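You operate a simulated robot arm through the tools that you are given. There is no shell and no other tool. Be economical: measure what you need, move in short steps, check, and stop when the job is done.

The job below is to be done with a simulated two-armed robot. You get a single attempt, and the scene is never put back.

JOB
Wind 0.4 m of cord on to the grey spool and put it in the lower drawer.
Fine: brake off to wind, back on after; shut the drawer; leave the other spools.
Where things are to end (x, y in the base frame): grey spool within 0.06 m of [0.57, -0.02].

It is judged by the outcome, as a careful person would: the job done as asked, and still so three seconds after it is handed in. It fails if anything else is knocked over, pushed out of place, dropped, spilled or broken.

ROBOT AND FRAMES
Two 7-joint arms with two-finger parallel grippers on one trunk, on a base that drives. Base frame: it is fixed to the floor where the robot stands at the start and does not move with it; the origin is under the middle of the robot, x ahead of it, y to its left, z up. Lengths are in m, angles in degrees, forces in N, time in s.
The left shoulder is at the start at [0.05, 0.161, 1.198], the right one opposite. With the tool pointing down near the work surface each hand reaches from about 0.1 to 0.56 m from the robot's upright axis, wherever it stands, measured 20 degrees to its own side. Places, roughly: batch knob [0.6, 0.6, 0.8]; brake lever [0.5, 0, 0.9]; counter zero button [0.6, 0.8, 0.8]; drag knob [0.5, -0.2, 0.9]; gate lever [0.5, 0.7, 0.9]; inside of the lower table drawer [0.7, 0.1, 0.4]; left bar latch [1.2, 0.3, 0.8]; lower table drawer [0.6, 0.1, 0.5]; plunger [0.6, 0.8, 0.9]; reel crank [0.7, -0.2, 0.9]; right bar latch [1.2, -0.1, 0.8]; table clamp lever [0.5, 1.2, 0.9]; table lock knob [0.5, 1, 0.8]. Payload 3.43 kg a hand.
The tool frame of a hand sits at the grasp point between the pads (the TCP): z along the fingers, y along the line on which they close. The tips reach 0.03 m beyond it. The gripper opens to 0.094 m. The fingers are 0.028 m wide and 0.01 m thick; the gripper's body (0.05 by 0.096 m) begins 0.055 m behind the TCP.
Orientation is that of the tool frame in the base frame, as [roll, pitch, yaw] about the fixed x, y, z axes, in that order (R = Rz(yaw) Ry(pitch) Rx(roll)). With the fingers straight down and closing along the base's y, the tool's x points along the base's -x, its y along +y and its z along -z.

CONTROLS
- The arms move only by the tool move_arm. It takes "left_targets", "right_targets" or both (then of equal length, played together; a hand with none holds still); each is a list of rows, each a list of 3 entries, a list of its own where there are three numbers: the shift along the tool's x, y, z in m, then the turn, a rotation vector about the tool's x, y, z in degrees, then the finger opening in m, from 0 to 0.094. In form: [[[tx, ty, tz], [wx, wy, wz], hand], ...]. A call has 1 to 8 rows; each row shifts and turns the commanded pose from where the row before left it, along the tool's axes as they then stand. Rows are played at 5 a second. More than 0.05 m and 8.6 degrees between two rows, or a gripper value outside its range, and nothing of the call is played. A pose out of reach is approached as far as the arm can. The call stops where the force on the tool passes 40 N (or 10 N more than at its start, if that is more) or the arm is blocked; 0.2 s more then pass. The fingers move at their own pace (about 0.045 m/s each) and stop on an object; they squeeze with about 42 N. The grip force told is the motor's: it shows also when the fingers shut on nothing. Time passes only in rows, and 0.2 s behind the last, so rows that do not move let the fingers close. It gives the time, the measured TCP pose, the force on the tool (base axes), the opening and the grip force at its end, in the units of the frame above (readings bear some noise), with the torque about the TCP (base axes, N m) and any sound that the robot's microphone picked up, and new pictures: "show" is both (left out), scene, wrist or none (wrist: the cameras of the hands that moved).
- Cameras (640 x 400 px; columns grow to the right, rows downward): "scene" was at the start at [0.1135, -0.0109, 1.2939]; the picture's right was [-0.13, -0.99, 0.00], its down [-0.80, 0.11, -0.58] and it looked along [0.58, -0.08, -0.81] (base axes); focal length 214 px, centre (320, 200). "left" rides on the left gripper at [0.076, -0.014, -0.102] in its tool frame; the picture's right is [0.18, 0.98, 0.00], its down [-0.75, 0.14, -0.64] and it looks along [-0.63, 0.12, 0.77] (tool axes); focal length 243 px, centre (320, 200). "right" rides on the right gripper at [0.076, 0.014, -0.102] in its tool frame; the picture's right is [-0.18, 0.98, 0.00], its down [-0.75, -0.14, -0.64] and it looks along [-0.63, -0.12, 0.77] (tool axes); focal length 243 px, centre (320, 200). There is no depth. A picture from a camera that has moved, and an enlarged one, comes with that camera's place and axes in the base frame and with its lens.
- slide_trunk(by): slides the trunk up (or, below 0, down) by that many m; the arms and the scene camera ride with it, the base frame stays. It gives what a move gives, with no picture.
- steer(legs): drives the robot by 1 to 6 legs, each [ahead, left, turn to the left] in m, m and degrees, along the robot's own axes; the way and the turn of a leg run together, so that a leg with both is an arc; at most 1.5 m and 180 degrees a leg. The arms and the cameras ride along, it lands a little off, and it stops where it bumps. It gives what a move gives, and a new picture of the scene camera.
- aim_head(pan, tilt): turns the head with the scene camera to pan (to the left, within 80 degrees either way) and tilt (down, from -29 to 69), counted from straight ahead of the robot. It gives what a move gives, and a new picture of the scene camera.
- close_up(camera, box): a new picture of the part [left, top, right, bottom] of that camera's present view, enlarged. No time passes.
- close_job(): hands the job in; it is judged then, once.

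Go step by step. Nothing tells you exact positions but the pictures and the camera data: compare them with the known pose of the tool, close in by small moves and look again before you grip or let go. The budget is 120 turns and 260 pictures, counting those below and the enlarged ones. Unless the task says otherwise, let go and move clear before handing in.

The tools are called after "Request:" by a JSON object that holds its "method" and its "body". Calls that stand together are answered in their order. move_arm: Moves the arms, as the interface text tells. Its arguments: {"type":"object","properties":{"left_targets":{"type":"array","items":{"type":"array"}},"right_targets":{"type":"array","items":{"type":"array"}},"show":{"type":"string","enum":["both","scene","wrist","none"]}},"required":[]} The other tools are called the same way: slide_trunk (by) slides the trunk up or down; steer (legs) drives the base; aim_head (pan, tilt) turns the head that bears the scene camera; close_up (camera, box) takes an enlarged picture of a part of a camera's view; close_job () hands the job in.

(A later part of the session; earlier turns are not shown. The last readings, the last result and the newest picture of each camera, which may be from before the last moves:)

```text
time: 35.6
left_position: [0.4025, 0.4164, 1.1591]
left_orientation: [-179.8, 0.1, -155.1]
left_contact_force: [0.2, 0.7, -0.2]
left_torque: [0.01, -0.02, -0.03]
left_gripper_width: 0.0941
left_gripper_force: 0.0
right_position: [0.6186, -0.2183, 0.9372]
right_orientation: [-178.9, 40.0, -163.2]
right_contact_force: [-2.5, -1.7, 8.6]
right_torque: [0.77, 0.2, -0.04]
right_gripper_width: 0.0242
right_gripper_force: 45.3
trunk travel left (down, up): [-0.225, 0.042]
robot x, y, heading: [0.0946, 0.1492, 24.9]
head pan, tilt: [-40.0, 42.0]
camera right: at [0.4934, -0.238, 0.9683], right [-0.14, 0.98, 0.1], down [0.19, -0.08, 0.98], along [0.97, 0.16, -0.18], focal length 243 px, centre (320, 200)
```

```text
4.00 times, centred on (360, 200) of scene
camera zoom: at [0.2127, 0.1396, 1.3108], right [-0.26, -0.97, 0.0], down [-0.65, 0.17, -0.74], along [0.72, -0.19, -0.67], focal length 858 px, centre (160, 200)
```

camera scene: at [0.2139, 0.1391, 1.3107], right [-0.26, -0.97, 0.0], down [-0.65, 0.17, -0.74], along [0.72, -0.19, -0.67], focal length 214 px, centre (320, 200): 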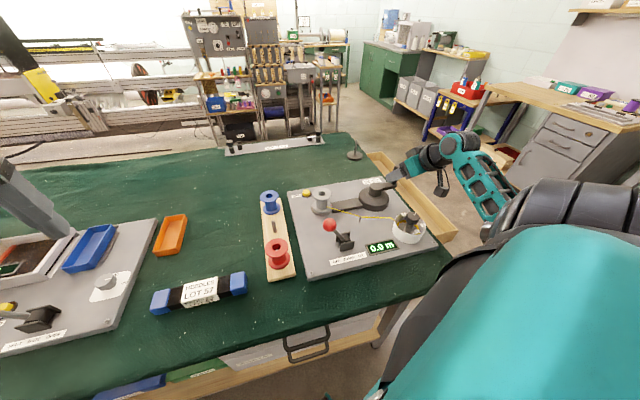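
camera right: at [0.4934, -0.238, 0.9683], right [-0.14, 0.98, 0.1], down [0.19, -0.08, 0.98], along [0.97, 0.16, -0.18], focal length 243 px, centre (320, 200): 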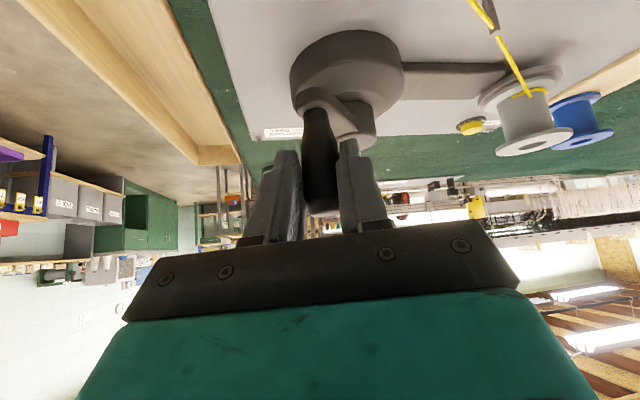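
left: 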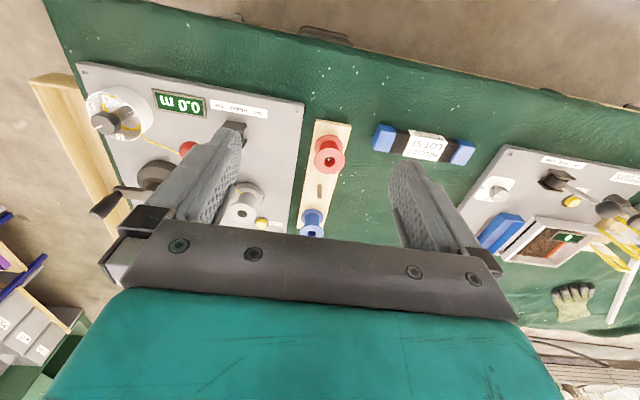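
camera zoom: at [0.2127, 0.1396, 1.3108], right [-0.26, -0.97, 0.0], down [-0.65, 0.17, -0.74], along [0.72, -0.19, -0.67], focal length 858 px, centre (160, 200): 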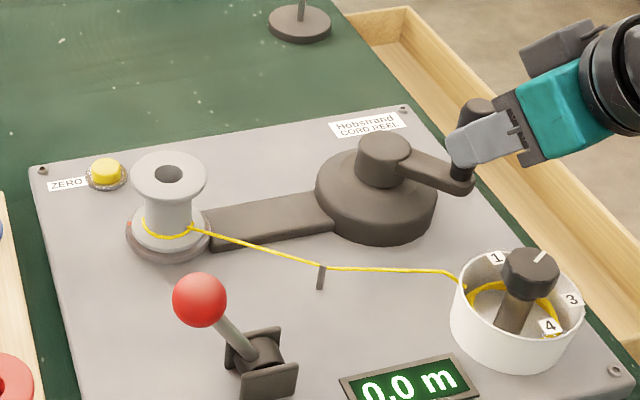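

Clockwise winds the cord on and the force is small; I fit the hub at about (0.668, -0.175) with a radius of 0.065. I'll go on in 30° steps.

Request:
{"method": "move_arm", "body": {"right_targets": [[[0.0046, 0.0331, -0.0039], [0, 0, 0], 0.0], [[-0.0087, 0.0317, 0.0073], [0, 0, 0], 0.0], [[-0.0197, 0.0217, 0.0165], [0, 0, 0], 0.0], [[-0.0254, 0.006, 0.0213], [0, 0, 0], 0.0]], "show": "wrist"}}

Request:
{"method": "close_up", "body": {"camera": "scene", "box": [280, 155, 440, 255]}}

```text
time: 36.6
left_position: [0.4031, 0.4132, 1.1591]
left_orientation: [-179.9, 0.2, -155.3]
left_contact_force: [-0.5, 0.7, -1.1]
left_torque: [-0.01, -0.01, -0.04]
left_gripper_width: 0.0941
left_gripper_force: 0.0
right_position: [0.653, -0.1175, 0.9381]
right_orientation: [-178.5, 40.2, -163.5]
right_contact_force: [4.9, -14.9, 17.9]
right_torque: [0.24, 0.72, -0.3]
right_gripper_width: 0.0242
right_gripper_force: 45.0
trunk travel left (down, up): [-0.225, 0.042]
robot x, y, heading: [0.095, 0.1448, 25.2]
head pan, tilt: [-40.0, 42.0]
camera right: at [0.529, -0.1363, 0.9676], right [-0.13, 0.99, 0.1], down [0.19, -0.07, 0.98], along [0.97, 0.14, -0.18], focal length 243 px, centre (320, 200)
```

right: 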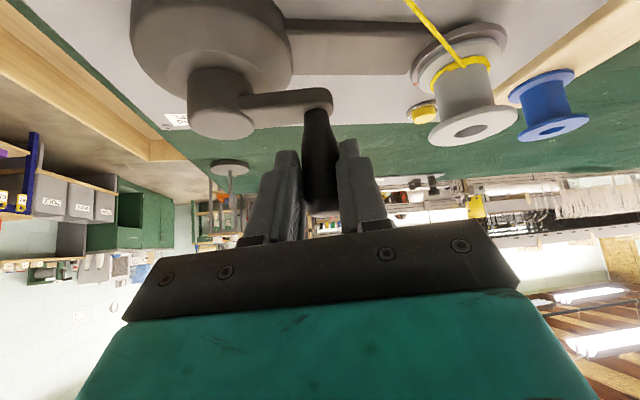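

```text
4.00 times, centred on (360, 205) of scene
camera zoom: at [0.2124, 0.1378, 1.311], right [-0.26, -0.97, 0.0], down [-0.65, 0.18, -0.74], along [0.72, -0.19, -0.67], focal length 858 px, centre (160, 180)
```

zoom: 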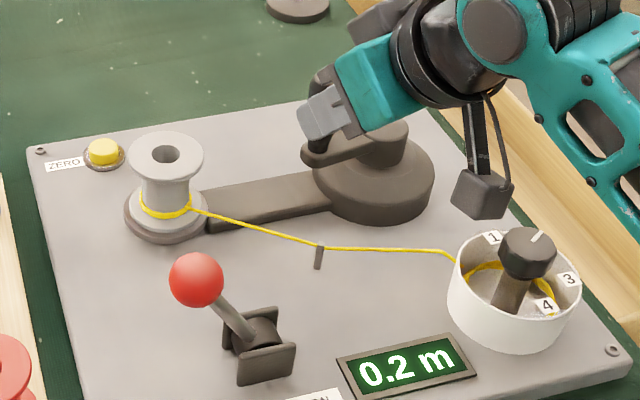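

The counter already reads 0.2 m after about 160°. I'll continue in smaller bites with the circle fit refined.

Request:
{"method": "move_arm", "body": {"right_targets": [[[-0.0209, -0.0152, 0.0176], [0, 0, 0], 0.0], [[-0.0165, -0.0237, 0.0138], [0, 0, 0], 0.0]], "show": "none"}}

Request:
{"method": "close_up", "body": {"camera": "scene", "box": [280, 155, 440, 255]}}

```text
time: 37.2
left_position: [0.402, 0.4161, 1.158]
left_orientation: [-179.9, 0.2, -155.1]
left_contact_force: [0.0, -0.2, -0.7]
left_torque: [0.0, 0.02, -0.02]
left_gripper_width: 0.0941
left_gripper_force: 0.1
right_position: [0.7111, -0.1375, 0.9379]
right_orientation: [-178.7, 40.2, -163.0]
right_contact_force: [2.0, 5.0, 15.6]
right_torque: [1.05, 0.08, 0.1]
right_gripper_width: 0.0239
right_gripper_force: 45.0
trunk travel left (down, up): [-0.225, 0.042]
robot x, y, heading: [0.0973, 0.1465, 25.0]
head pan, tilt: [-40.0, 42.0]
```

```text
4.00 times, centred on (360, 205) of scene
camera zoom: at [0.2125, 0.1401, 1.3109], right [-0.26, -0.97, 0.0], down [-0.65, 0.17, -0.74], along [0.72, -0.19, -0.67], focal length 858 px, centre (160, 180)
```

zoom: 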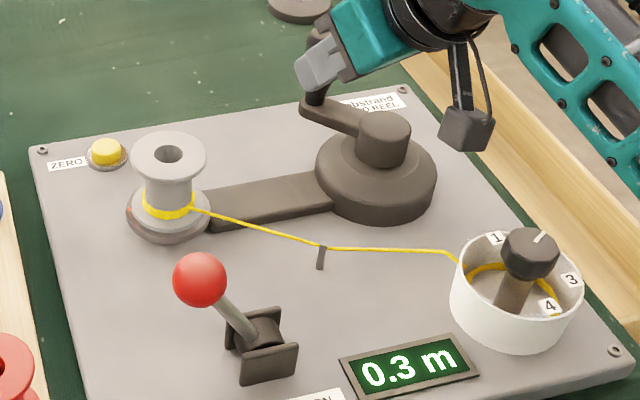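

The counter reads 0.3 m at about 224°. I'll step on in small increments to see where it changes.

Request:
{"method": "move_arm", "body": {"right_targets": [[[-0.0053, -0.0271, 0.0044], [0, 0, 0], 0.0]], "show": "none"}}

Request:
{"method": "close_up", "body": {"camera": "scene", "box": [280, 155, 440, 255]}}

```text
time: 37.6
left_position: [0.4044, 0.4147, 1.1588]
left_orientation: [180.0, 0.3, -155.1]
left_contact_force: [-0.6, -0.5, -0.8]
left_torque: [-0.05, 0.0, -0.02]
left_gripper_width: 0.0939
left_gripper_force: 0.0
right_position: [0.7253, -0.163, 0.9383]
right_orientation: [-178.6, 40.1, -163.1]
right_contact_force: [2.0, 2.8, 11.7]
right_torque: [1.16, -0.25, 0.06]
right_gripper_width: 0.0239
right_gripper_force: 44.8
trunk travel left (down, up): [-0.225, 0.042]
robot x, y, heading: [0.0923, 0.1431, 24.8]
head pan, tilt: [-40.0, 42.0]
```

```text
4.00 times, centred on (360, 205) of scene
camera zoom: at [0.2127, 0.1392, 1.3108], right [-0.26, -0.97, 0.0], down [-0.65, 0.17, -0.74], along [0.72, -0.19, -0.67], focal length 858 px, centre (160, 180)
```

zoom: 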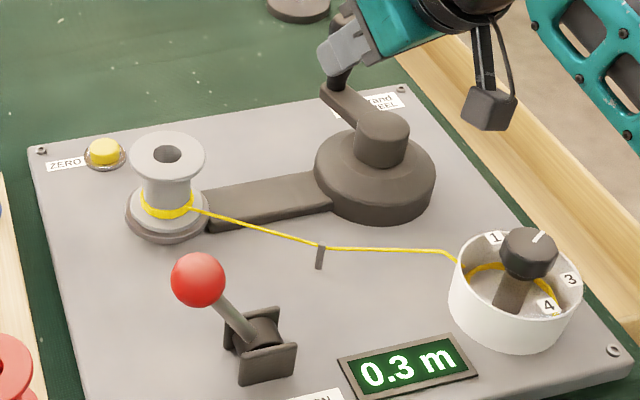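

Request:
{"method": "move_arm", "body": {"right_targets": [[[0.0031, -0.0233, -0.0026], [0, 0, 0], 0.0]], "show": "none"}}

Request:
{"method": "close_up", "body": {"camera": "scene", "box": [280, 155, 440, 255]}}

```text
time: 38.0
left_position: [0.4029, 0.4157, 1.1589]
left_orientation: [-179.9, 0.2, -155.2]
left_contact_force: [0.6, 1.3, 0.7]
left_torque: [0.02, 0.0, 0.01]
left_gripper_width: 0.0939
left_gripper_force: 0.1
right_position: [0.7273, -0.1875, 0.9375]
right_orientation: [-178.6, 39.9, -163.3]
right_contact_force: [-6.5, 2.3, 11.7]
right_torque: [1.3, -0.99, 0.05]
right_gripper_width: 0.0242
right_gripper_force: 44.5
trunk travel left (down, up): [-0.225, 0.042]
robot x, y, heading: [0.0943, 0.1476, 24.8]
head pan, tilt: [-40.0, 42.0]
```

```text
4.00 times, centred on (360, 205) of scene
camera zoom: at [0.2115, 0.1391, 1.3109], right [-0.26, -0.97, 0.0], down [-0.64, 0.18, -0.74], along [0.72, -0.19, -0.67], focal length 858 px, centre (160, 180)
```

zoom: 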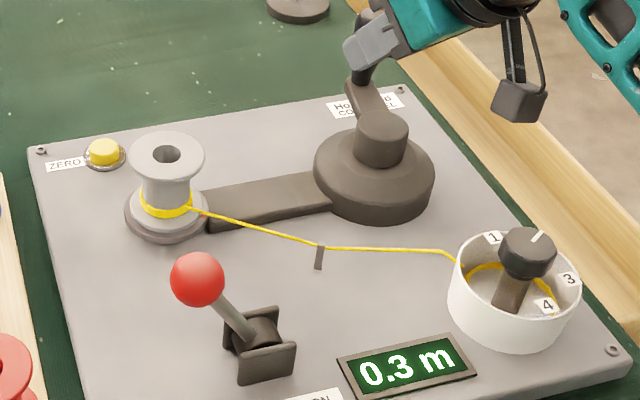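

Request:
{"method": "move_arm", "body": {"right_targets": [[[0.0075, -0.0175, -0.0063], [0, 0, 0], 0.0]], "show": "none"}}

Request:
{"method": "close_up", "body": {"camera": "scene", "box": [280, 155, 440, 255]}}

```text
time: 38.4
left_position: [0.4019, 0.4153, 1.16]
left_orientation: [-179.8, 0.3, -155.1]
left_contact_force: [-0.8, 0.2, -0.1]
left_torque: [0.0, -0.02, 0.03]
left_gripper_width: 0.094
left_gripper_force: 0.1
right_position: [0.7216, -0.2046, 0.9386]
right_orientation: [-178.7, 39.8, -163.1]
right_contact_force: [-11.9, 6.9, 8.9]
right_torque: [1.34, -0.98, 0.22]
right_gripper_width: 0.024
right_gripper_force: 44.8
trunk travel left (down, up): [-0.225, 0.042]
robot x, y, heading: [0.098, 0.1443, 24.8]
head pan, tilt: [-40.0, 42.0]
```

```text
4.00 times, centred on (360, 205) of scene
camera zoom: at [0.211, 0.1398, 1.3109], right [-0.26, -0.97, 0.0], down [-0.64, 0.17, -0.74], along [0.72, -0.19, -0.67], focal length 858 px, centre (160, 180)
```

zoom: 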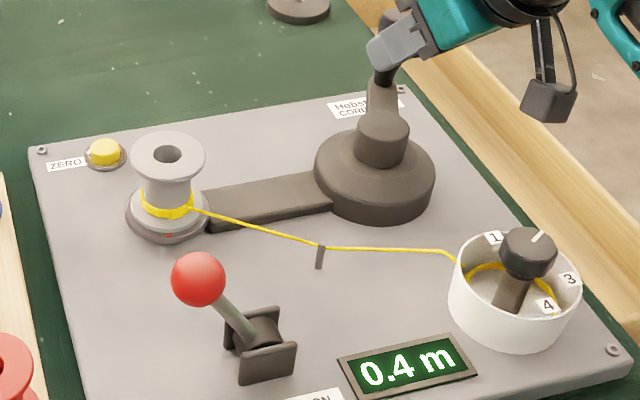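

The counter just changed to 0.4 m. I'll look closely at the spool to judge whether the counter rounds or truncates.

Request:
{"method": "close_up", "body": {"camera": "scene", "box": [300, 180, 348, 210]}}

Request:
{"method": "close_up", "body": {"camera": "scene", "box": [320, 215, 448, 295]}}

```text
13.33 times, centred on (324, 195) of scene
camera zoom: at [0.211, 0.1398, 1.3109], right [-0.26, -0.97, 0.0], down [-0.64, 0.17, -0.74], along [0.72, -0.19, -0.67], focal length 2860 px, centre (267, 267)
```

zoom: 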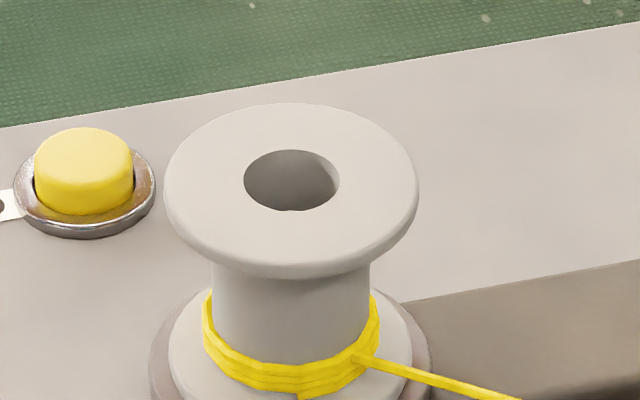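

```text
5.00 times, centred on (384, 255) of scene
camera zoom: at [0.211, 0.1398, 1.3109], right [-0.26, -0.97, 0.0], down [-0.64, 0.17, -0.74], along [0.72, -0.19, -0.67], focal length 1072 px, centre (0, -75)
```

zoom: 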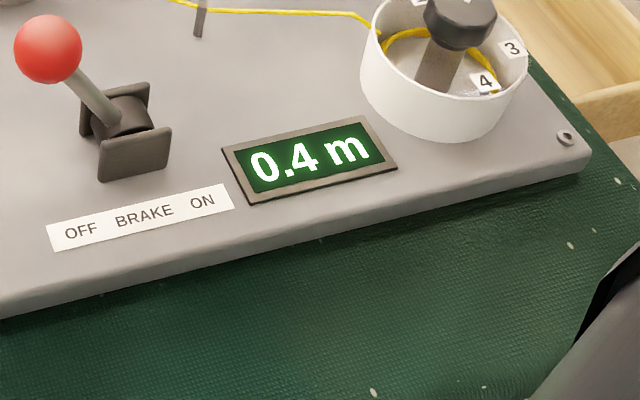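

Request:
{"method": "close_up", "body": {"camera": "scene", "box": [300, 190, 348, 220]}}

Request:
{"method": "move_arm", "body": {"right_targets": [[[0.0081, -0.0095, -0.0069], [0, 0, 0], 0.0]], "show": "none"}}

Request:
{"method": "close_up", "body": {"camera": "scene", "box": [300, 190, 348, 220]}}

Request:
{"method": "close_up", "body": {"camera": "scene", "box": [280, 155, 440, 255]}}

```text
13.33 times, centred on (324, 205) of scene
camera zoom: at [0.211, 0.1398, 1.3109], right [-0.26, -0.97, 0.0], down [-0.64, 0.17, -0.74], along [0.72, -0.19, -0.67], focal length 2860 px, centre (267, 133)
```

zoom: 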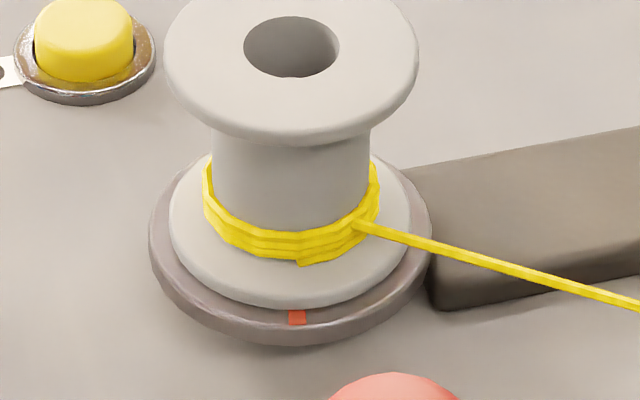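

```text
time: 38.8
left_position: [0.4022, 0.4154, 1.1588]
left_orientation: [-179.8, 0.2, -155.2]
left_contact_force: [-0.3, 0.2, -0.5]
left_torque: [0.03, -0.01, 0.02]
left_gripper_width: 0.0939
left_gripper_force: 0.2
right_position: [0.7143, -0.2156, 0.9381]
right_orientation: [-178.8, 39.8, -163.1]
right_contact_force: [-10.6, 10.4, 7.3]
right_torque: [1.06, -0.29, 0.23]
right_gripper_width: 0.0242
right_gripper_force: 45.5
trunk travel left (down, up): [-0.225, 0.042]
robot x, y, heading: [0.0968, 0.1472, 24.9]
head pan, tilt: [-40.0, 42.0]
```

```text
13.33 times, centred on (324, 205) of scene
camera zoom: at [0.2116, 0.1403, 1.3109], right [-0.26, -0.97, 0.0], down [-0.64, 0.17, -0.74], along [0.72, -0.19, -0.67], focal length 2860 px, centre (267, 133)
```

zoom: 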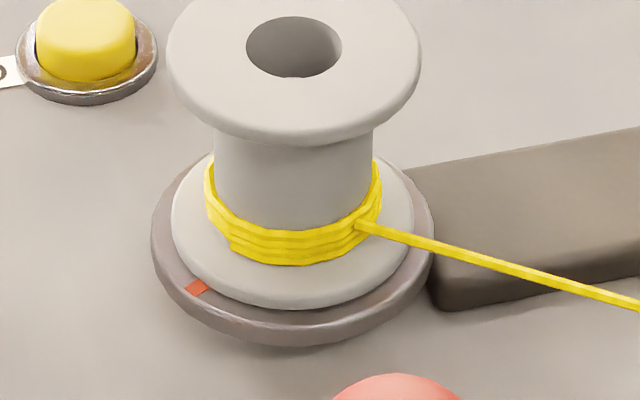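

```text
4.00 times, centred on (360, 205) of scene
camera zoom: at [0.2116, 0.1403, 1.3109], right [-0.26, -0.97, 0.0], down [-0.64, 0.17, -0.74], along [0.72, -0.19, -0.67], focal length 858 px, centre (160, 180)
```

zoom: 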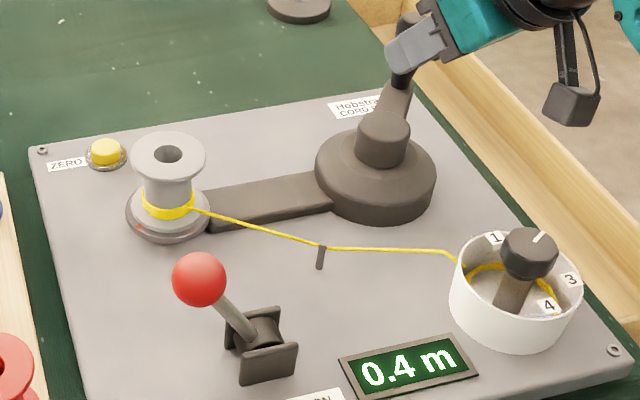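

The two readings of the counter bracket 0.4 m evenly here (about 0.38 if it rounds, 0.43 if it truncates), so I'll stop winding. Next I open the fingers gently and check that nothing unwinds.

Request:
{"method": "move_arm", "body": {"right_targets": [[[0, 0, 0], [0, 0, 0], 0.05], [[0, 0, 0], [0, 0, 0], 0.05]], "show": "none"}}

Request:
{"method": "close_up", "body": {"camera": "scene", "box": [280, 155, 440, 255]}}

```text
time: 39.4
left_position: [0.404, 0.4144, 1.1593]
left_orientation: [-179.9, 0.1, -155.0]
left_contact_force: [-0.1, 0.0, 1.0]
left_torque: [0.0, -0.01, -0.02]
left_gripper_width: 0.0939
left_gripper_force: 0.1
right_position: [0.7168, -0.2173, 0.9373]
right_orientation: [-178.8, 39.8, -163.4]
right_contact_force: [0.7, -0.2, -0.1]
right_torque: [-0.01, 0.0, 0.02]
right_gripper_width: 0.0501
right_gripper_force: 0.0
trunk travel left (down, up): [-0.225, 0.042]
robot x, y, heading: [0.0959, 0.1472, 24.7]
head pan, tilt: [-40.0, 42.0]
```

```text
4.00 times, centred on (360, 205) of scene
camera zoom: at [0.2139, 0.1388, 1.3106], right [-0.26, -0.97, 0.0], down [-0.65, 0.17, -0.74], along [0.72, -0.19, -0.67], focal length 858 px, centre (160, 180)
```

zoom: 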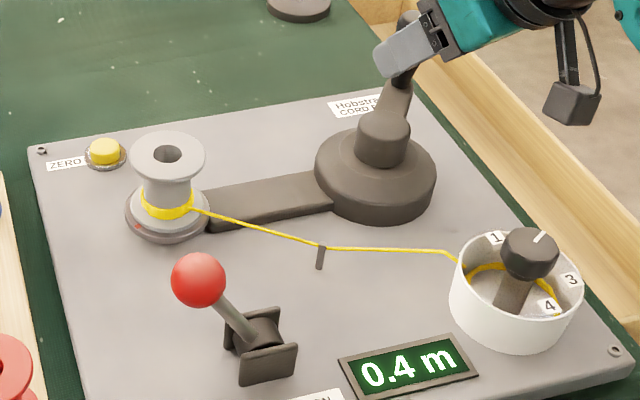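

Nothing unwinds and the handle is free. I'll back off and go round to the left side of the brake ball.

Request:
{"method": "move_arm", "body": {"right_targets": [[[0, 0, -0.0425], [0, 0, 0], 0.05], [[0, 0, -0.0425], [0, 0, 0], 0.05], [[-0.0002, 0.0427, -0.0031], [0, 0, 0], 0.0], [[-0.0002, 0.0427, -0.0031], [0, 0, 0], 0.0], [[-0.0002, 0.0427, -0.0031], [0, 0, 0], 0.0], [[-0.0002, 0.0427, -0.0031], [0, 0, 0], 0.0], [[-0.0002, 0.0427, -0.0031], [0, 0, 0], 0.0], [[-0.0002, 0.0427, -0.0031], [0, 0, 0], 0.0]], "show": "none"}}

Request:
{"method": "move_arm", "body": {"right_targets": [[[-0.0002, 0.0427, -0.0031], [0, 0, 0], 0.0], [[-0.0002, 0.0427, -0.0031], [0, 0, 0], 0.0]]}}

```text
time: 41.2
left_position: [0.4042, 0.4143, 1.1592]
left_orientation: [-179.9, 0.1, -155.1]
left_contact_force: [0.2, -0.2, -0.5]
left_torque: [-0.01, 0.01, -0.02]
left_gripper_width: 0.0941
left_gripper_force: 0.0
right_position: [0.5823, 0.0124, 1.0141]
right_orientation: [-178.7, 39.9, -163.3]
right_contact_force: [0.2, 0.7, -0.3]
right_torque: [-0.01, -0.02, 0.0]
right_gripper_width: 0.0
right_gripper_force: 32.9
trunk travel left (down, up): [-0.225, 0.042]
robot x, y, heading: [0.0957, 0.1438, 24.7]
head pan, tilt: [-40.0, 42.0]
```

```text
time: 41.8
left_position: [0.4033, 0.4162, 1.1588]
left_orientation: [-179.9, 0.0, -155.1]
left_contact_force: [0.2, 0.2, 0.7]
left_torque: [0.02, 0.01, 0.0]
left_gripper_width: 0.0941
left_gripper_force: 0.1
right_position: [0.5554, 0.0929, 1.0182]
right_orientation: [-178.7, 39.8, -163.4]
right_contact_force: [-0.4, -0.1, -0.4]
right_torque: [0.0, -0.01, -0.05]
right_gripper_width: 0.0001
right_gripper_force: 32.9
trunk travel left (down, up): [-0.225, 0.042]
robot x, y, heading: [0.0922, 0.1475, 24.9]
head pan, tilt: [-40.0, 42.0]
camera scene: at [0.2136, 0.1396, 1.3107], right [-0.26, -0.97, 0.0], down [-0.65, 0.17, -0.74], along [0.72, -0.19, -0.67], focal length 214 px, centre (320, 200)
camera right: at [0.4314, 0.0735, 1.0479], right [-0.13, 0.99, 0.1], down [0.19, -0.07, 0.98], along [0.97, 0.15, -0.18], focal length 243 px, centre (320, 200)
```

scene: 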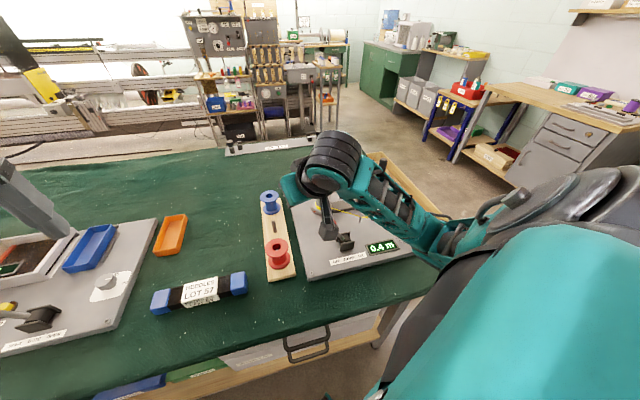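
right: 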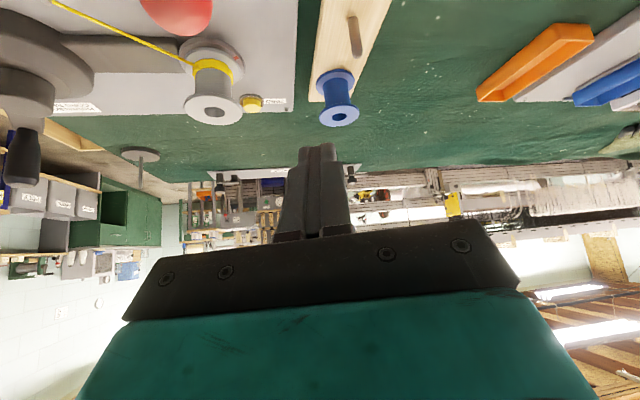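

Request:
{"method": "move_arm", "body": {"right_targets": [[[0.0365, 0, 0.029], [0, 0, 0], 0.0], [[0.0365, 0, 0.029], [0, 0, 0], 0.0], [[0.0044, -0.0192, -0.0037], [0, 0, 0], 0.0], [[0.0044, -0.0192, -0.0037], [0, 0, 0], 0.0], [[0.0044, -0.0192, -0.0037], [0, 0, 0], 0.0], [[0.0044, -0.0192, -0.0037], [0, 0, 0], 0.0], [[0.0044, -0.0192, -0.0037], [0, 0, 0], 0.0]]}}

```text
time: 43.4
left_position: [0.4031, 0.4153, 1.1588]
left_orientation: [180.0, 0.1, -155.1]
left_contact_force: [0.0, -0.2, -0.2]
left_torque: [0.0, 0.03, -0.05]
left_gripper_width: 0.0938
left_gripper_force: 0.1
right_position: [0.5395, -0.0142, 0.9266]
right_orientation: [-178.7, 40.0, -163.2]
right_contact_force: [0.3, -0.1, -0.2]
right_torque: [0.03, -0.01, 0.02]
right_gripper_width: 0.0001
right_gripper_force: 33.3
trunk travel left (down, up): [-0.225, 0.042]
robot x, y, heading: [0.0935, 0.1481, 25.1]
head pan, tilt: [-40.0, 42.0]
camera scene: at [0.2135, 0.1388, 1.3106], right [-0.26, -0.97, 0.0], down [-0.65, 0.17, -0.74], along [0.72, -0.19, -0.67], focal length 214 px, centre (320, 200)
camera right: at [0.4147, -0.0338, 0.9565], right [-0.13, 0.99, 0.1], down [0.19, -0.07, 0.98], along [0.97, 0.15, -0.18], focal length 243 px, centre (320, 200)
```

scene: 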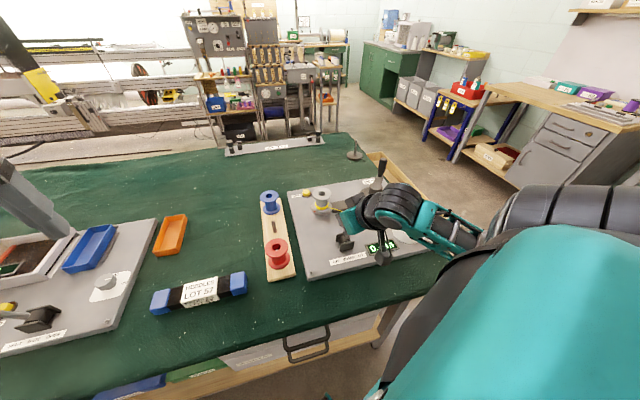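
right: 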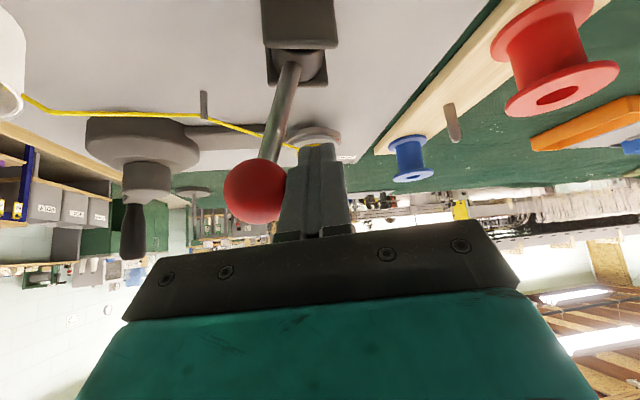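

Ball is past the middle; pushing on to the ON stop.

Request:
{"method": "move_arm", "body": {"right_targets": [[[0.0033, -0.0144, -0.0028], [0, 0, 0], 0.0], [[0.0022, -0.0096, -0.0018], [0, 0, 0], 0.0], [[0.0011, -0.0048, -0.0009], [0, 0, 0], 0.0], [[0.0011, -0.0048, -0.0009], [0, 0, 0], 0.0], [[0.0011, -0.0048, -0.0009], [0, 0, 0], 0.0]]}}

```text
time: 44.4
left_position: [0.403, 0.4159, 1.1579]
left_orientation: [-180.0, 0.1, -155.0]
left_contact_force: [0.0, -0.7, 0.2]
left_torque: [0.01, -0.01, 0.0]
left_gripper_width: 0.0941
left_gripper_force: 0.0
right_position: [0.5337, -0.0373, 0.9307]
right_orientation: [179.8, 40.1, -163.0]
right_contact_force: [-3.3, 12.7, 4.6]
right_torque: [0.05, 0.0, -0.12]
right_gripper_width: 0.0
right_gripper_force: 33.0
trunk travel left (down, up): [-0.225, 0.042]
robot x, y, heading: [0.0962, 0.15, 25.3]
head pan, tilt: [-40.0, 42.0]
stopped in row 4 (right hand): the force on the tool passed its limit at 42 N (the readings are from after the stop); the commanded pose is now the measured one
camera scene: at [0.213, 0.1401, 1.3109], right [-0.26, -0.97, 0.0], down [-0.65, 0.17, -0.74], along [0.72, -0.19, -0.67], focal length 214 px, centre (320, 200)
camera right: at [0.4098, -0.0596, 0.9603], right [-0.16, 0.98, 0.12], down [0.2, -0.09, 0.98], along [0.97, 0.18, -0.18], focal length 243 px, centre (320, 200)
```

scene: 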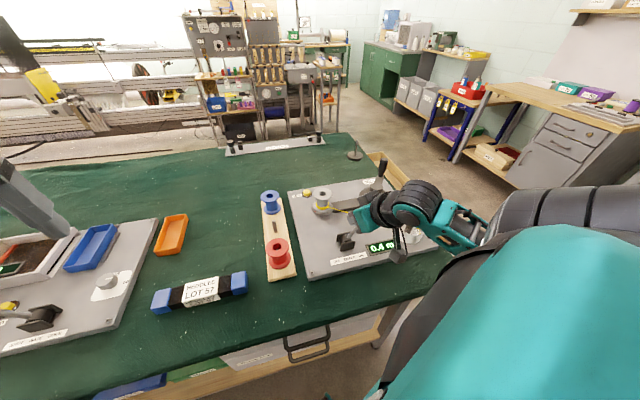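
right: 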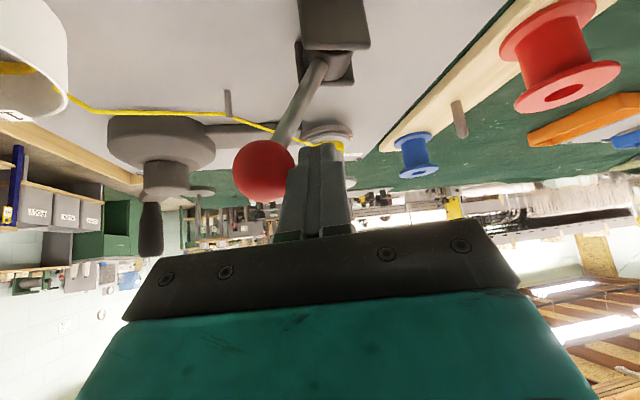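

The brake is back on at its stop. Next I take the spool by its top flange (about (0.677, 0.005), top z 0.90); moving to a pre-grasp with the fingers open.

Request:
{"method": "move_arm", "body": {"right_targets": [[[-0.0228, 0.022, -0.033], [0, 0, 0], 0.0], [[-0.0374, -0.0106, 0.0236], [0, 0, 0], 0.09], [[-0.0374, -0.0106, 0.0236], [0, 0, 0], 0.09], [[0, 0, 0], [0, 0, 0], 0.09], [[0, 0, 0], [0, 0, 0], 0.09]]}}

Request:
{"method": "close_up", "body": {"camera": "scene", "box": [280, 155, 440, 255]}}

```text
time: 45.6
left_position: [0.4033, 0.4154, 1.1594]
left_orientation: [-179.9, 0.1, -155.0]
left_contact_force: [0.7, 0.3, 0.0]
left_torque: [0.0, -0.06, -0.05]
left_gripper_width: 0.094
left_gripper_force: 0.1
right_position: [0.6433, -0.0188, 0.9674]
right_orientation: [-179.7, 40.0, -163.1]
right_contact_force: [0.4, 0.3, 0.6]
right_torque: [0.03, 0.01, 0.03]
right_gripper_width: 0.0861
right_gripper_force: 0.1
right hand out of reach, approached as far as the arm can: row 1
trunk travel left (down, up): [-0.225, 0.042]
robot x, y, heading: [0.0941, 0.1443, 25.0]
head pan, tilt: [-40.0, 42.0]
camera scene: at [0.2136, 0.1399, 1.3107], right [-0.26, -0.97, 0.0], down [-0.65, 0.17, -0.74], along [0.72, -0.19, -0.67], focal length 214 px, centre (320, 200)
camera right: at [0.5192, -0.0401, 0.9974], right [-0.15, 0.98, 0.12], down [0.2, -0.08, 0.98], along [0.97, 0.17, -0.18], focal length 243 px, centre (320, 200)
```

scene: 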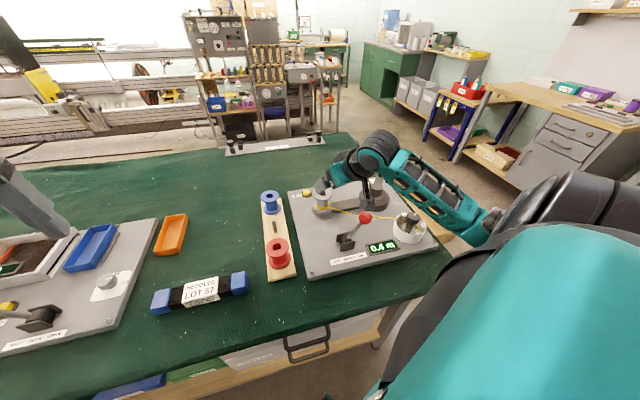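
right: 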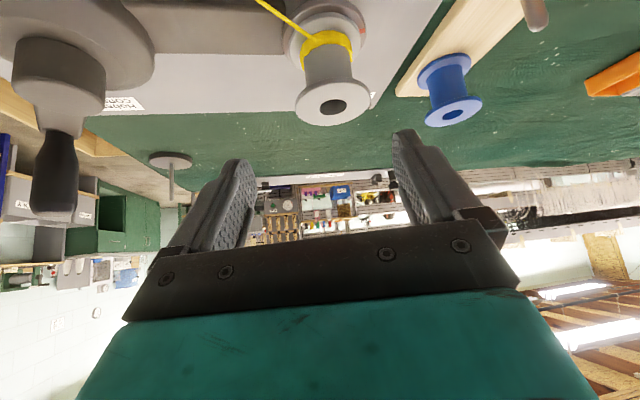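

```text
4.00 times, centred on (360, 205) of scene
camera zoom: at [0.2136, 0.1399, 1.3107], right [-0.26, -0.97, 0.0], down [-0.65, 0.17, -0.74], along [0.72, -0.19, -0.67], focal length 858 px, centre (160, 180)
```

zoom: 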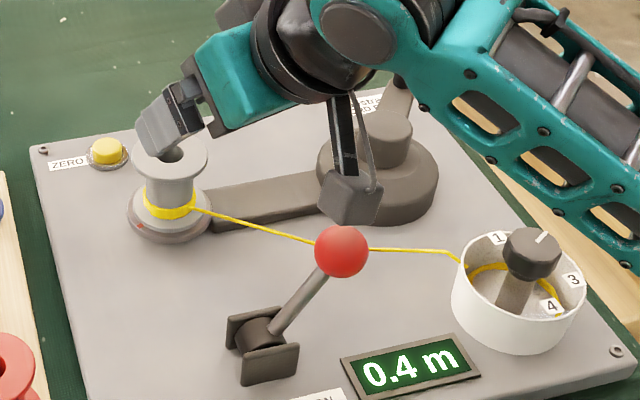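

The wrist view agrees: spool at (0.676, 0.005). I'll slide in around the top flange.

Request:
{"method": "move_arm", "body": {"right_targets": [[[0.0108, 0.009, 0.0128], [0, 0, 0], 0.09], [[0.0053, 0.0044, 0.033], [0, 0, 0], 0.09], [[0, 0, 0.033], [0, 0, 0], 0.09]]}}

Request:
{"method": "close_up", "body": {"camera": "scene", "box": [280, 155, 376, 215]}}

```text
time: 46.4
left_position: [0.4035, 0.4157, 1.1583]
left_orientation: [-179.9, 0.1, -155.0]
left_contact_force: [-1.1, -1.2, -0.3]
left_torque: [0.02, 0.0, -0.05]
left_gripper_width: 0.0937
left_gripper_force: 0.1
right_position: [0.6762, 0.0066, 0.8954]
right_orientation: [-179.9, 39.9, -163.2]
right_contact_force: [0.4, 0.1, -0.5]
right_torque: [-0.03, -0.02, 0.03]
right_gripper_width: 0.0899
right_gripper_force: 0.1
trunk travel left (down, up): [-0.225, 0.042]
robot x, y, heading: [0.0954, 0.1426, 24.8]
head pan, tilt: [-40.0, 42.0]
camera scene: at [0.2138, 0.1399, 1.3107], right [-0.26, -0.97, 0.0], down [-0.65, 0.17, -0.74], along [0.72, -0.19, -0.67], focal length 214 px, centre (320, 200)
camera right: at [0.5529, -0.0166, 0.926], right [-0.15, 0.98, 0.12], down [0.2, -0.09, 0.98], along [0.97, 0.17, -0.18], focal length 243 px, centre (320, 200)
```

scene: 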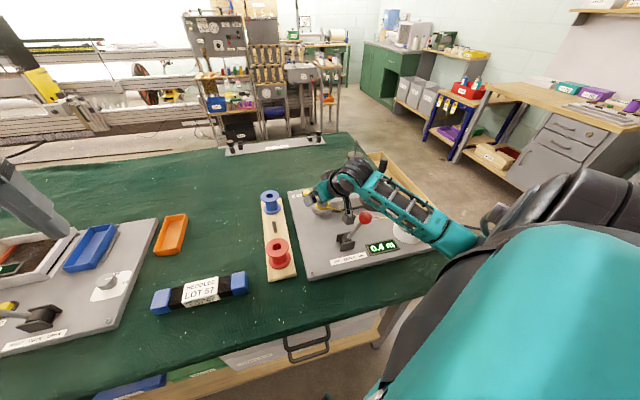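
right: 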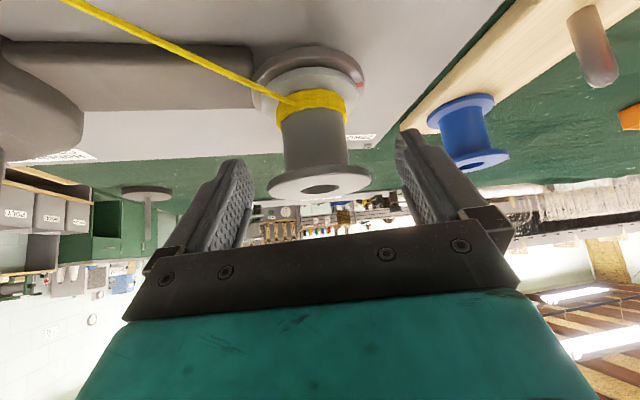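

```text
6.67 times, centred on (328, 185) of scene
camera zoom: at [0.2138, 0.1399, 1.3107], right [-0.26, -0.97, 0.0], down [-0.65, 0.17, -0.74], along [0.72, -0.19, -0.67], focal length 1430 px, centre (267, 300)
```

zoom: 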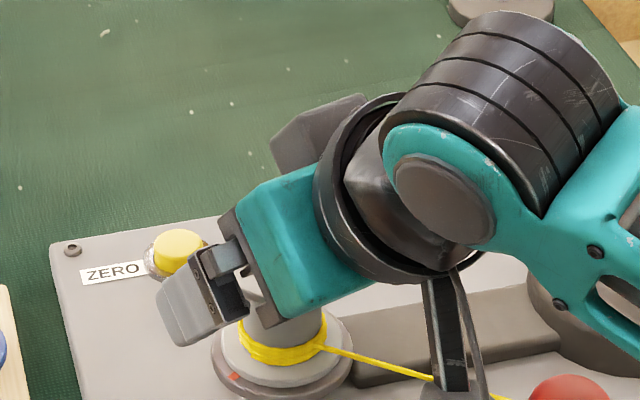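

The flange sits right at the grasp point. Closing now.

Request:
{"method": "move_arm", "body": {"right_targets": [[[0, 0, 0], [0, 0, 0], 0.045], [[0, 0, 0], [0, 0, 0], 0.03], [[0, 0, 0], [0, 0, 0], 0.03], [[0, 0, 0], [0, 0, 0], 0.03]], "show": "wrist"}}

```text
time: 47.4
left_position: [0.4029, 0.4166, 1.1589]
left_orientation: [-180.0, 0.1, -155.0]
left_contact_force: [0.6, 0.4, -0.2]
left_torque: [-0.01, 0.0, -0.01]
left_gripper_width: 0.094
left_gripper_force: 0.0
right_position: [0.676, 0.0053, 0.8965]
right_orientation: [-179.8, 39.9, -163.0]
right_contact_force: [0.2, -0.1, -0.4]
right_torque: [0.03, 0.0, 0.02]
right_gripper_width: 0.0555
right_gripper_force: 42.2
trunk travel left (down, up): [-0.225, 0.042]
robot x, y, heading: [0.0935, 0.1487, 24.7]
head pan, tilt: [-40.0, 42.0]
camera right: at [0.5524, -0.0166, 0.9263], right [-0.15, 0.98, 0.12], down [0.2, -0.09, 0.98], along [0.97, 0.17, -0.18], focal length 243 px, centre (320, 200)
```

right: 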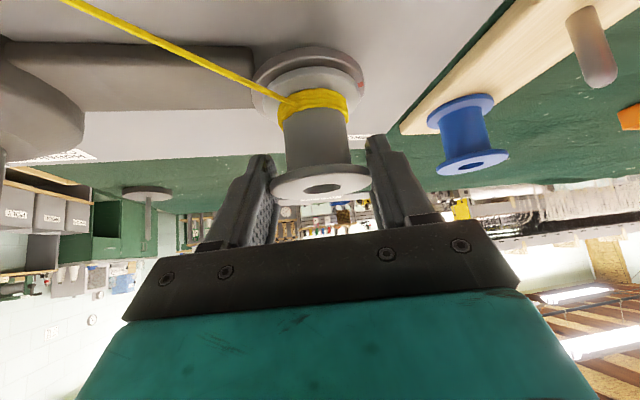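

Gripped with no side load. I'll lift straight up off the spindle.

Request:
{"method": "move_arm", "body": {"right_targets": [[[-0.0064, 0, -0.0077], [0, 0, 0], 0.03], [[-0.0129, 0, -0.0153], [0, 0, 0], 0.03], [[-0.0129, 0, -0.0153], [0, 0, 0], 0.03], [[-0.0129, 0, -0.0153], [0, 0, 0], 0.03], [[-0.0129, 0, -0.0153], [0, 0, 0], 0.03]]}}

Request:
{"method": "close_up", "body": {"camera": "scene", "box": [280, 135, 440, 235]}}

```text
time: 48.6
left_position: [0.4038, 0.4173, 1.1579]
left_orientation: [-179.9, 0.1, -155.0]
left_contact_force: [0.3, -0.3, 0.3]
left_torque: [-0.04, -0.01, 0.04]
left_gripper_width: 0.0939
left_gripper_force: 0.2
right_position: [0.677, 0.0045, 0.9871]
right_orientation: [-179.8, 39.9, -163.2]
right_contact_force: [-0.2, 0.4, -0.8]
right_torque: [-0.05, 0.01, 0.02]
right_gripper_width: 0.0555
right_gripper_force: 41.8
trunk travel left (down, up): [-0.225, 0.042]
robot x, y, heading: [0.0972, 0.1466, 25.0]
head pan, tilt: [-40.0, 42.0]
camera scene: at [0.2136, 0.1399, 1.3107], right [-0.26, -0.97, 0.0], down [-0.65, 0.17, -0.74], along [0.72, -0.19, -0.67], focal length 214 px, centre (320, 200)
camera right: at [0.5525, -0.0165, 1.0169], right [-0.15, 0.98, 0.12], down [0.2, -0.08, 0.98], along [0.97, 0.17, -0.18], focal length 243 px, centre (320, 200)
```

scene: 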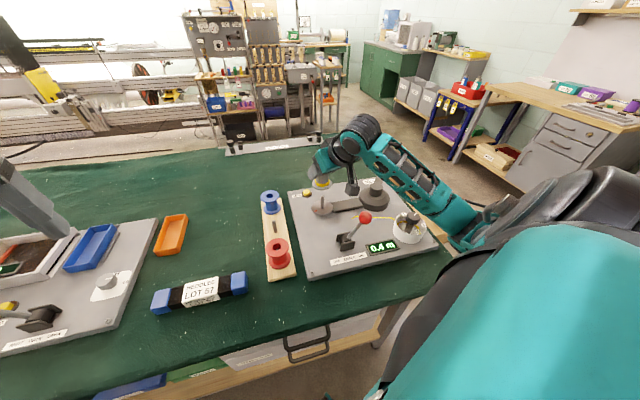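
right: 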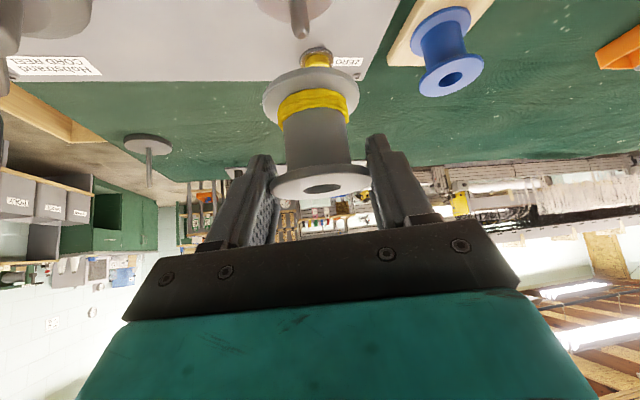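

```text
4.00 times, centred on (360, 185) of scene
camera zoom: at [0.2136, 0.1399, 1.3107], right [-0.26, -0.97, 0.0], down [-0.65, 0.17, -0.74], along [0.72, -0.19, -0.67], focal length 858 px, centre (160, 260)
```

zoom: 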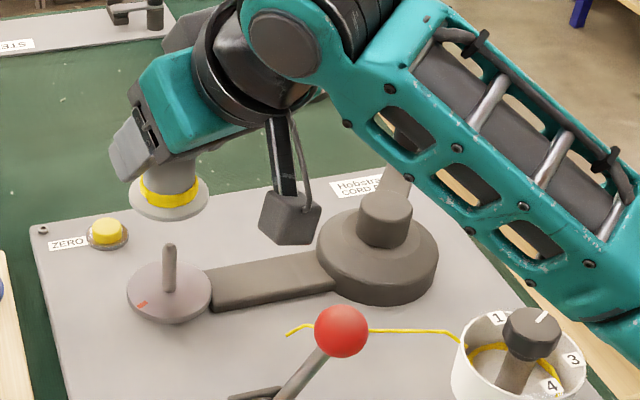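

The spool is off with its cord wound on and hanging upright. I'll retract it upward, then back the robot off and square up in front of the drawers.

Request:
{"method": "move_arm", "body": {"right_targets": [[[0.0017, 0.0014, -0.0407], [0, 0, 0], 0.03], [[0.0017, 0.0014, -0.0407], [0, 0, 0], 0.03], [[0.0017, 0.0014, -0.0407], [0, 0, 0], 0.03]], "show": "none"}}

Request:
{"method": "steer", "body": {"legs": [[-0.27, 0, 0], [0, 0, -25], [0, 0.03, 0]]}}

Request:
{"method": "aim_head", "body": {"pan": 0, "tilt": 50}}

```text
time: 49.4
left_position: [0.403, 0.4148, 1.1584]
left_orientation: [-179.8, 0.0, -155.0]
left_contact_force: [-0.4, -0.3, -0.2]
left_torque: [-0.01, 0.01, 0.03]
left_gripper_width: 0.0938
left_gripper_force: 0.0
right_position: [0.5944, -0.0138, 1.0787]
right_orientation: [-179.6, 40.1, -163.0]
right_contact_force: [0.0, -0.3, -1.4]
right_torque: [-0.02, 0.0, -0.01]
right_gripper_width: 0.0557
right_gripper_force: 42.4
trunk travel left (down, up): [-0.225, 0.042]
robot x, y, heading: [0.0909, 0.1445, 24.9]
head pan, tilt: [-40.0, 42.0]
```

```text
time: 53.1
left_position: [0.2412, 0.1765, 1.1578]
left_orientation: [-179.8, 0.1, -180.0]
left_contact_force: [0.3, -0.2, -1.2]
left_torque: [-0.02, -0.03, 0.03]
left_gripper_width: 0.0941
left_gripper_force: 0.1
right_position: [0.2343, -0.2952, 1.0786]
right_orientation: [-179.6, 39.9, 171.9]
right_contact_force: [0.1, 0.5, -1.1]
right_torque: [-0.01, 0.0, -0.02]
right_gripper_width: 0.0551
right_gripper_force: 42.0
trunk travel left (down, up): [-0.225, 0.042]
robot x, y, heading: [-0.1526, 0.0602, -0.0]
head pan, tilt: [-40.0, 42.0]
camera scene: at [-0.047, 0.0061, 1.3107], right [-0.64, -0.77, 0.0], down [-0.51, 0.43, -0.74], along [0.57, -0.48, -0.67], focal length 214 px, centre (320, 200)
```

scene: 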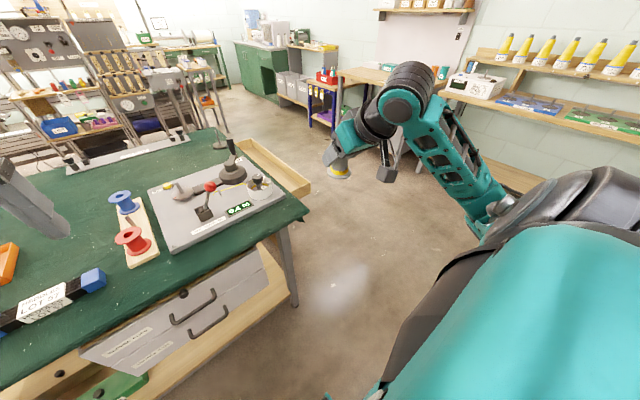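

```text
time: 54.2
left_position: [0.2417, 0.1747, 1.1588]
left_orientation: [-179.9, 0.1, -179.9]
left_contact_force: [0.3, -1.2, 0.3]
left_torque: [-0.03, 0.01, -0.01]
left_gripper_width: 0.0939
left_gripper_force: 0.1
right_position: [0.2353, -0.2951, 1.0776]
right_orientation: [-179.7, 39.9, 171.9]
right_contact_force: [-0.3, -0.1, 0.0]
right_torque: [0.05, 0.0, -0.02]
right_gripper_width: 0.0556
right_gripper_force: 41.8
trunk travel left (down, up): [-0.225, 0.042]
robot x, y, heading: [-0.1507, 0.0576, 0.1]
head pan, tilt: [0.0, 50.0]
camera scene: at [-0.034, 0.0592, 1.2995], right [0.0, -1.0, 0.0], down [-0.77, 0.0, -0.64], along [0.64, 0.0, -0.77], focal length 214 px, centre (320, 200)
```

scene: 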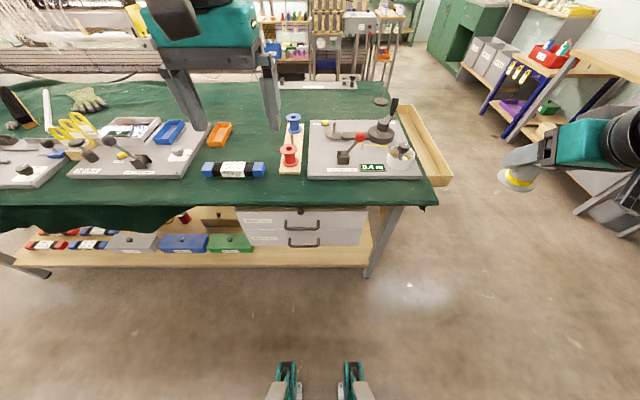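

Request:
{"method": "close_up", "body": {"camera": "scene", "box": [220, 190, 396, 300]}}

Request:
{"method": "slide_trunk", "body": {"by": -0.2}}

Request:
{"method": "aim_head", "body": {"pan": 0, "tilt": 42}}

Request:
{"method": "close_up", "body": {"camera": "scene", "box": [220, 170, 396, 280]}}

```text
3.64 times, centred on (308, 245) of scene
camera zoom: at [-0.034, 0.0592, 1.2995], right [0.0, -1.0, 0.0], down [-0.77, 0.0, -0.64], along [0.64, 0.0, -0.77], focal length 780 px, centre (364, 36)
```

zoom: 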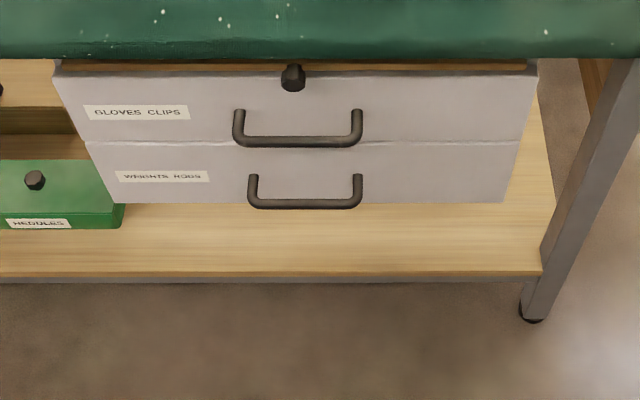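

```text
time: 56.4
left_position: [0.2409, 0.1756, 0.9583]
left_orientation: [-179.8, 0.1, 180.0]
left_contact_force: [-0.3, -0.4, 0.1]
left_torque: [0.02, 0.0, 0.0]
left_gripper_width: 0.094
left_gripper_force: 0.1
right_position: [0.2349, -0.2956, 0.877]
right_orientation: [-179.8, 40.0, 171.9]
right_contact_force: [-0.4, -0.1, -0.7]
right_torque: [0.01, 0.04, 0.02]
right_gripper_width: 0.0555
right_gripper_force: 42.0
trunk travel left (down, up): [-0.025, 0.242]
robot x, y, heading: [-0.1476, 0.06, -0.0]
head pan, tilt: [0.0, 50.0]
```

```text
time: 57.0
left_position: [0.2418, 0.1762, 0.9603]
left_orientation: [-180.0, 0.2, 180.0]
left_contact_force: [-0.5, -0.1, 0.3]
left_torque: [-0.01, 0.01, -0.02]
left_gripper_width: 0.0938
left_gripper_force: 0.1
right_position: [0.2338, -0.2957, 0.8785]
right_orientation: [-179.8, 40.0, 171.8]
right_contact_force: [-0.2, 0.8, -0.4]
right_torque: [-0.01, -0.01, -0.04]
right_gripper_width: 0.0555
right_gripper_force: 42.2
trunk travel left (down, up): [-0.025, 0.242]
robot x, y, heading: [-0.1525, 0.0623, -0.3]
head pan, tilt: [0.0, 42.0]
camera scene: at [-0.0274, 0.0593, 1.1106], right [0.0, -1.0, 0.0], down [-0.67, 0.0, -0.74], along [0.74, 0.0, -0.67], focal length 214 px, centre (320, 200)
```

scene: 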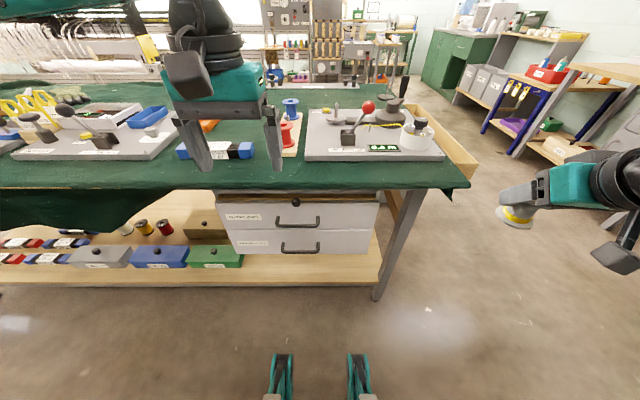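

```text
3.64 times, centred on (308, 225) of scene
camera zoom: at [-0.0274, 0.0593, 1.1106], right [0.0, -1.0, 0.0], down [-0.67, 0.0, -0.74], along [0.74, 0.0, -0.67], focal length 780 px, centre (364, 109)
```

zoom: 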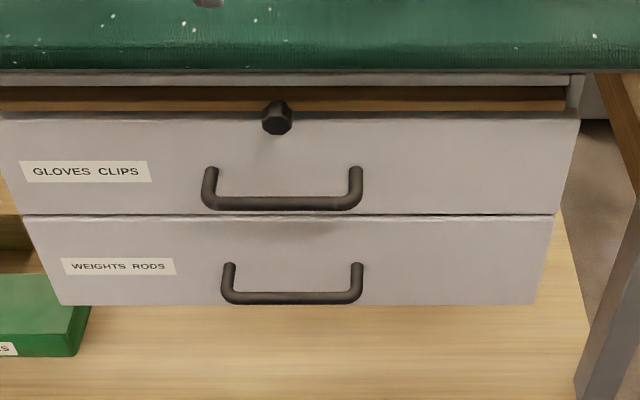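

Lower handle bar measures (0.379, 0.124, 0.519), y from 0.064 to 0.184, with the drawer face at x of about 0.413. I'll turn the left hand to point forward with its fingers closing vertically.

Request:
{"method": "move_arm", "body": {"left_targets": [[[0, 0, 0], [-4.18, -4.18, 5.97], 0.05], [[0, 0, 0], [-4.18, -4.18, 5.97], 0.05], [[0, 0, 0], [-4.18, -4.18, 5.97], 0.05], [[0, 0, 0], [-4.18, -4.18, 5.97], 0.05], [[0, 0, 0], [-4.18, -4.18, 5.97], 0.05], [[0, 0, 0], [-4.18, -4.18, 5.97], 0.05], [[0, 0, 0], [-4.18, -4.18, 5.97], 0.05]], "show": "scene"}}

```text
time: 58.6
left_position: [0.2415, 0.1759, 0.9598]
left_orientation: [141.7, 14.9, 131.1]
left_contact_force: [-0.2, 0.7, -1.1]
left_torque: [-0.02, 0.02, 0.02]
left_gripper_width: 0.0497
left_gripper_force: 0.0
right_position: [0.2338, -0.2949, 0.8785]
right_orientation: [-179.8, 39.9, 171.9]
right_contact_force: [-1.0, 0.1, -1.6]
right_torque: [0.0, 0.03, 0.0]
right_gripper_width: 0.0555
right_gripper_force: 41.5
trunk travel left (down, up): [-0.025, 0.242]
robot x, y, heading: [-0.1518, 0.0617, -0.3]
head pan, tilt: [0.0, 42.0]
camera scene: at [-0.0274, 0.0593, 1.1107], right [0.0, -1.0, 0.0], down [-0.67, 0.0, -0.74], along [0.74, 0.0, -0.67], focal length 214 px, centre (320, 200)
```

scene: 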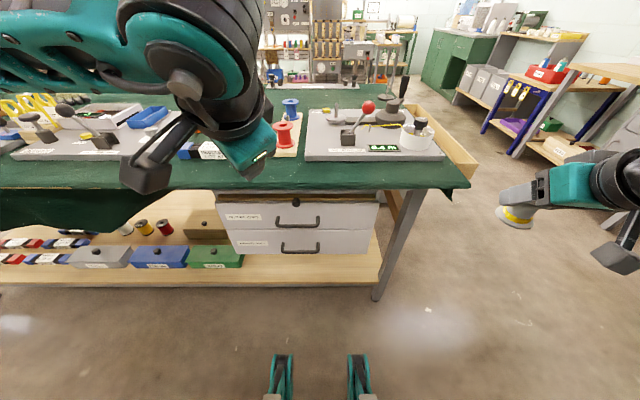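

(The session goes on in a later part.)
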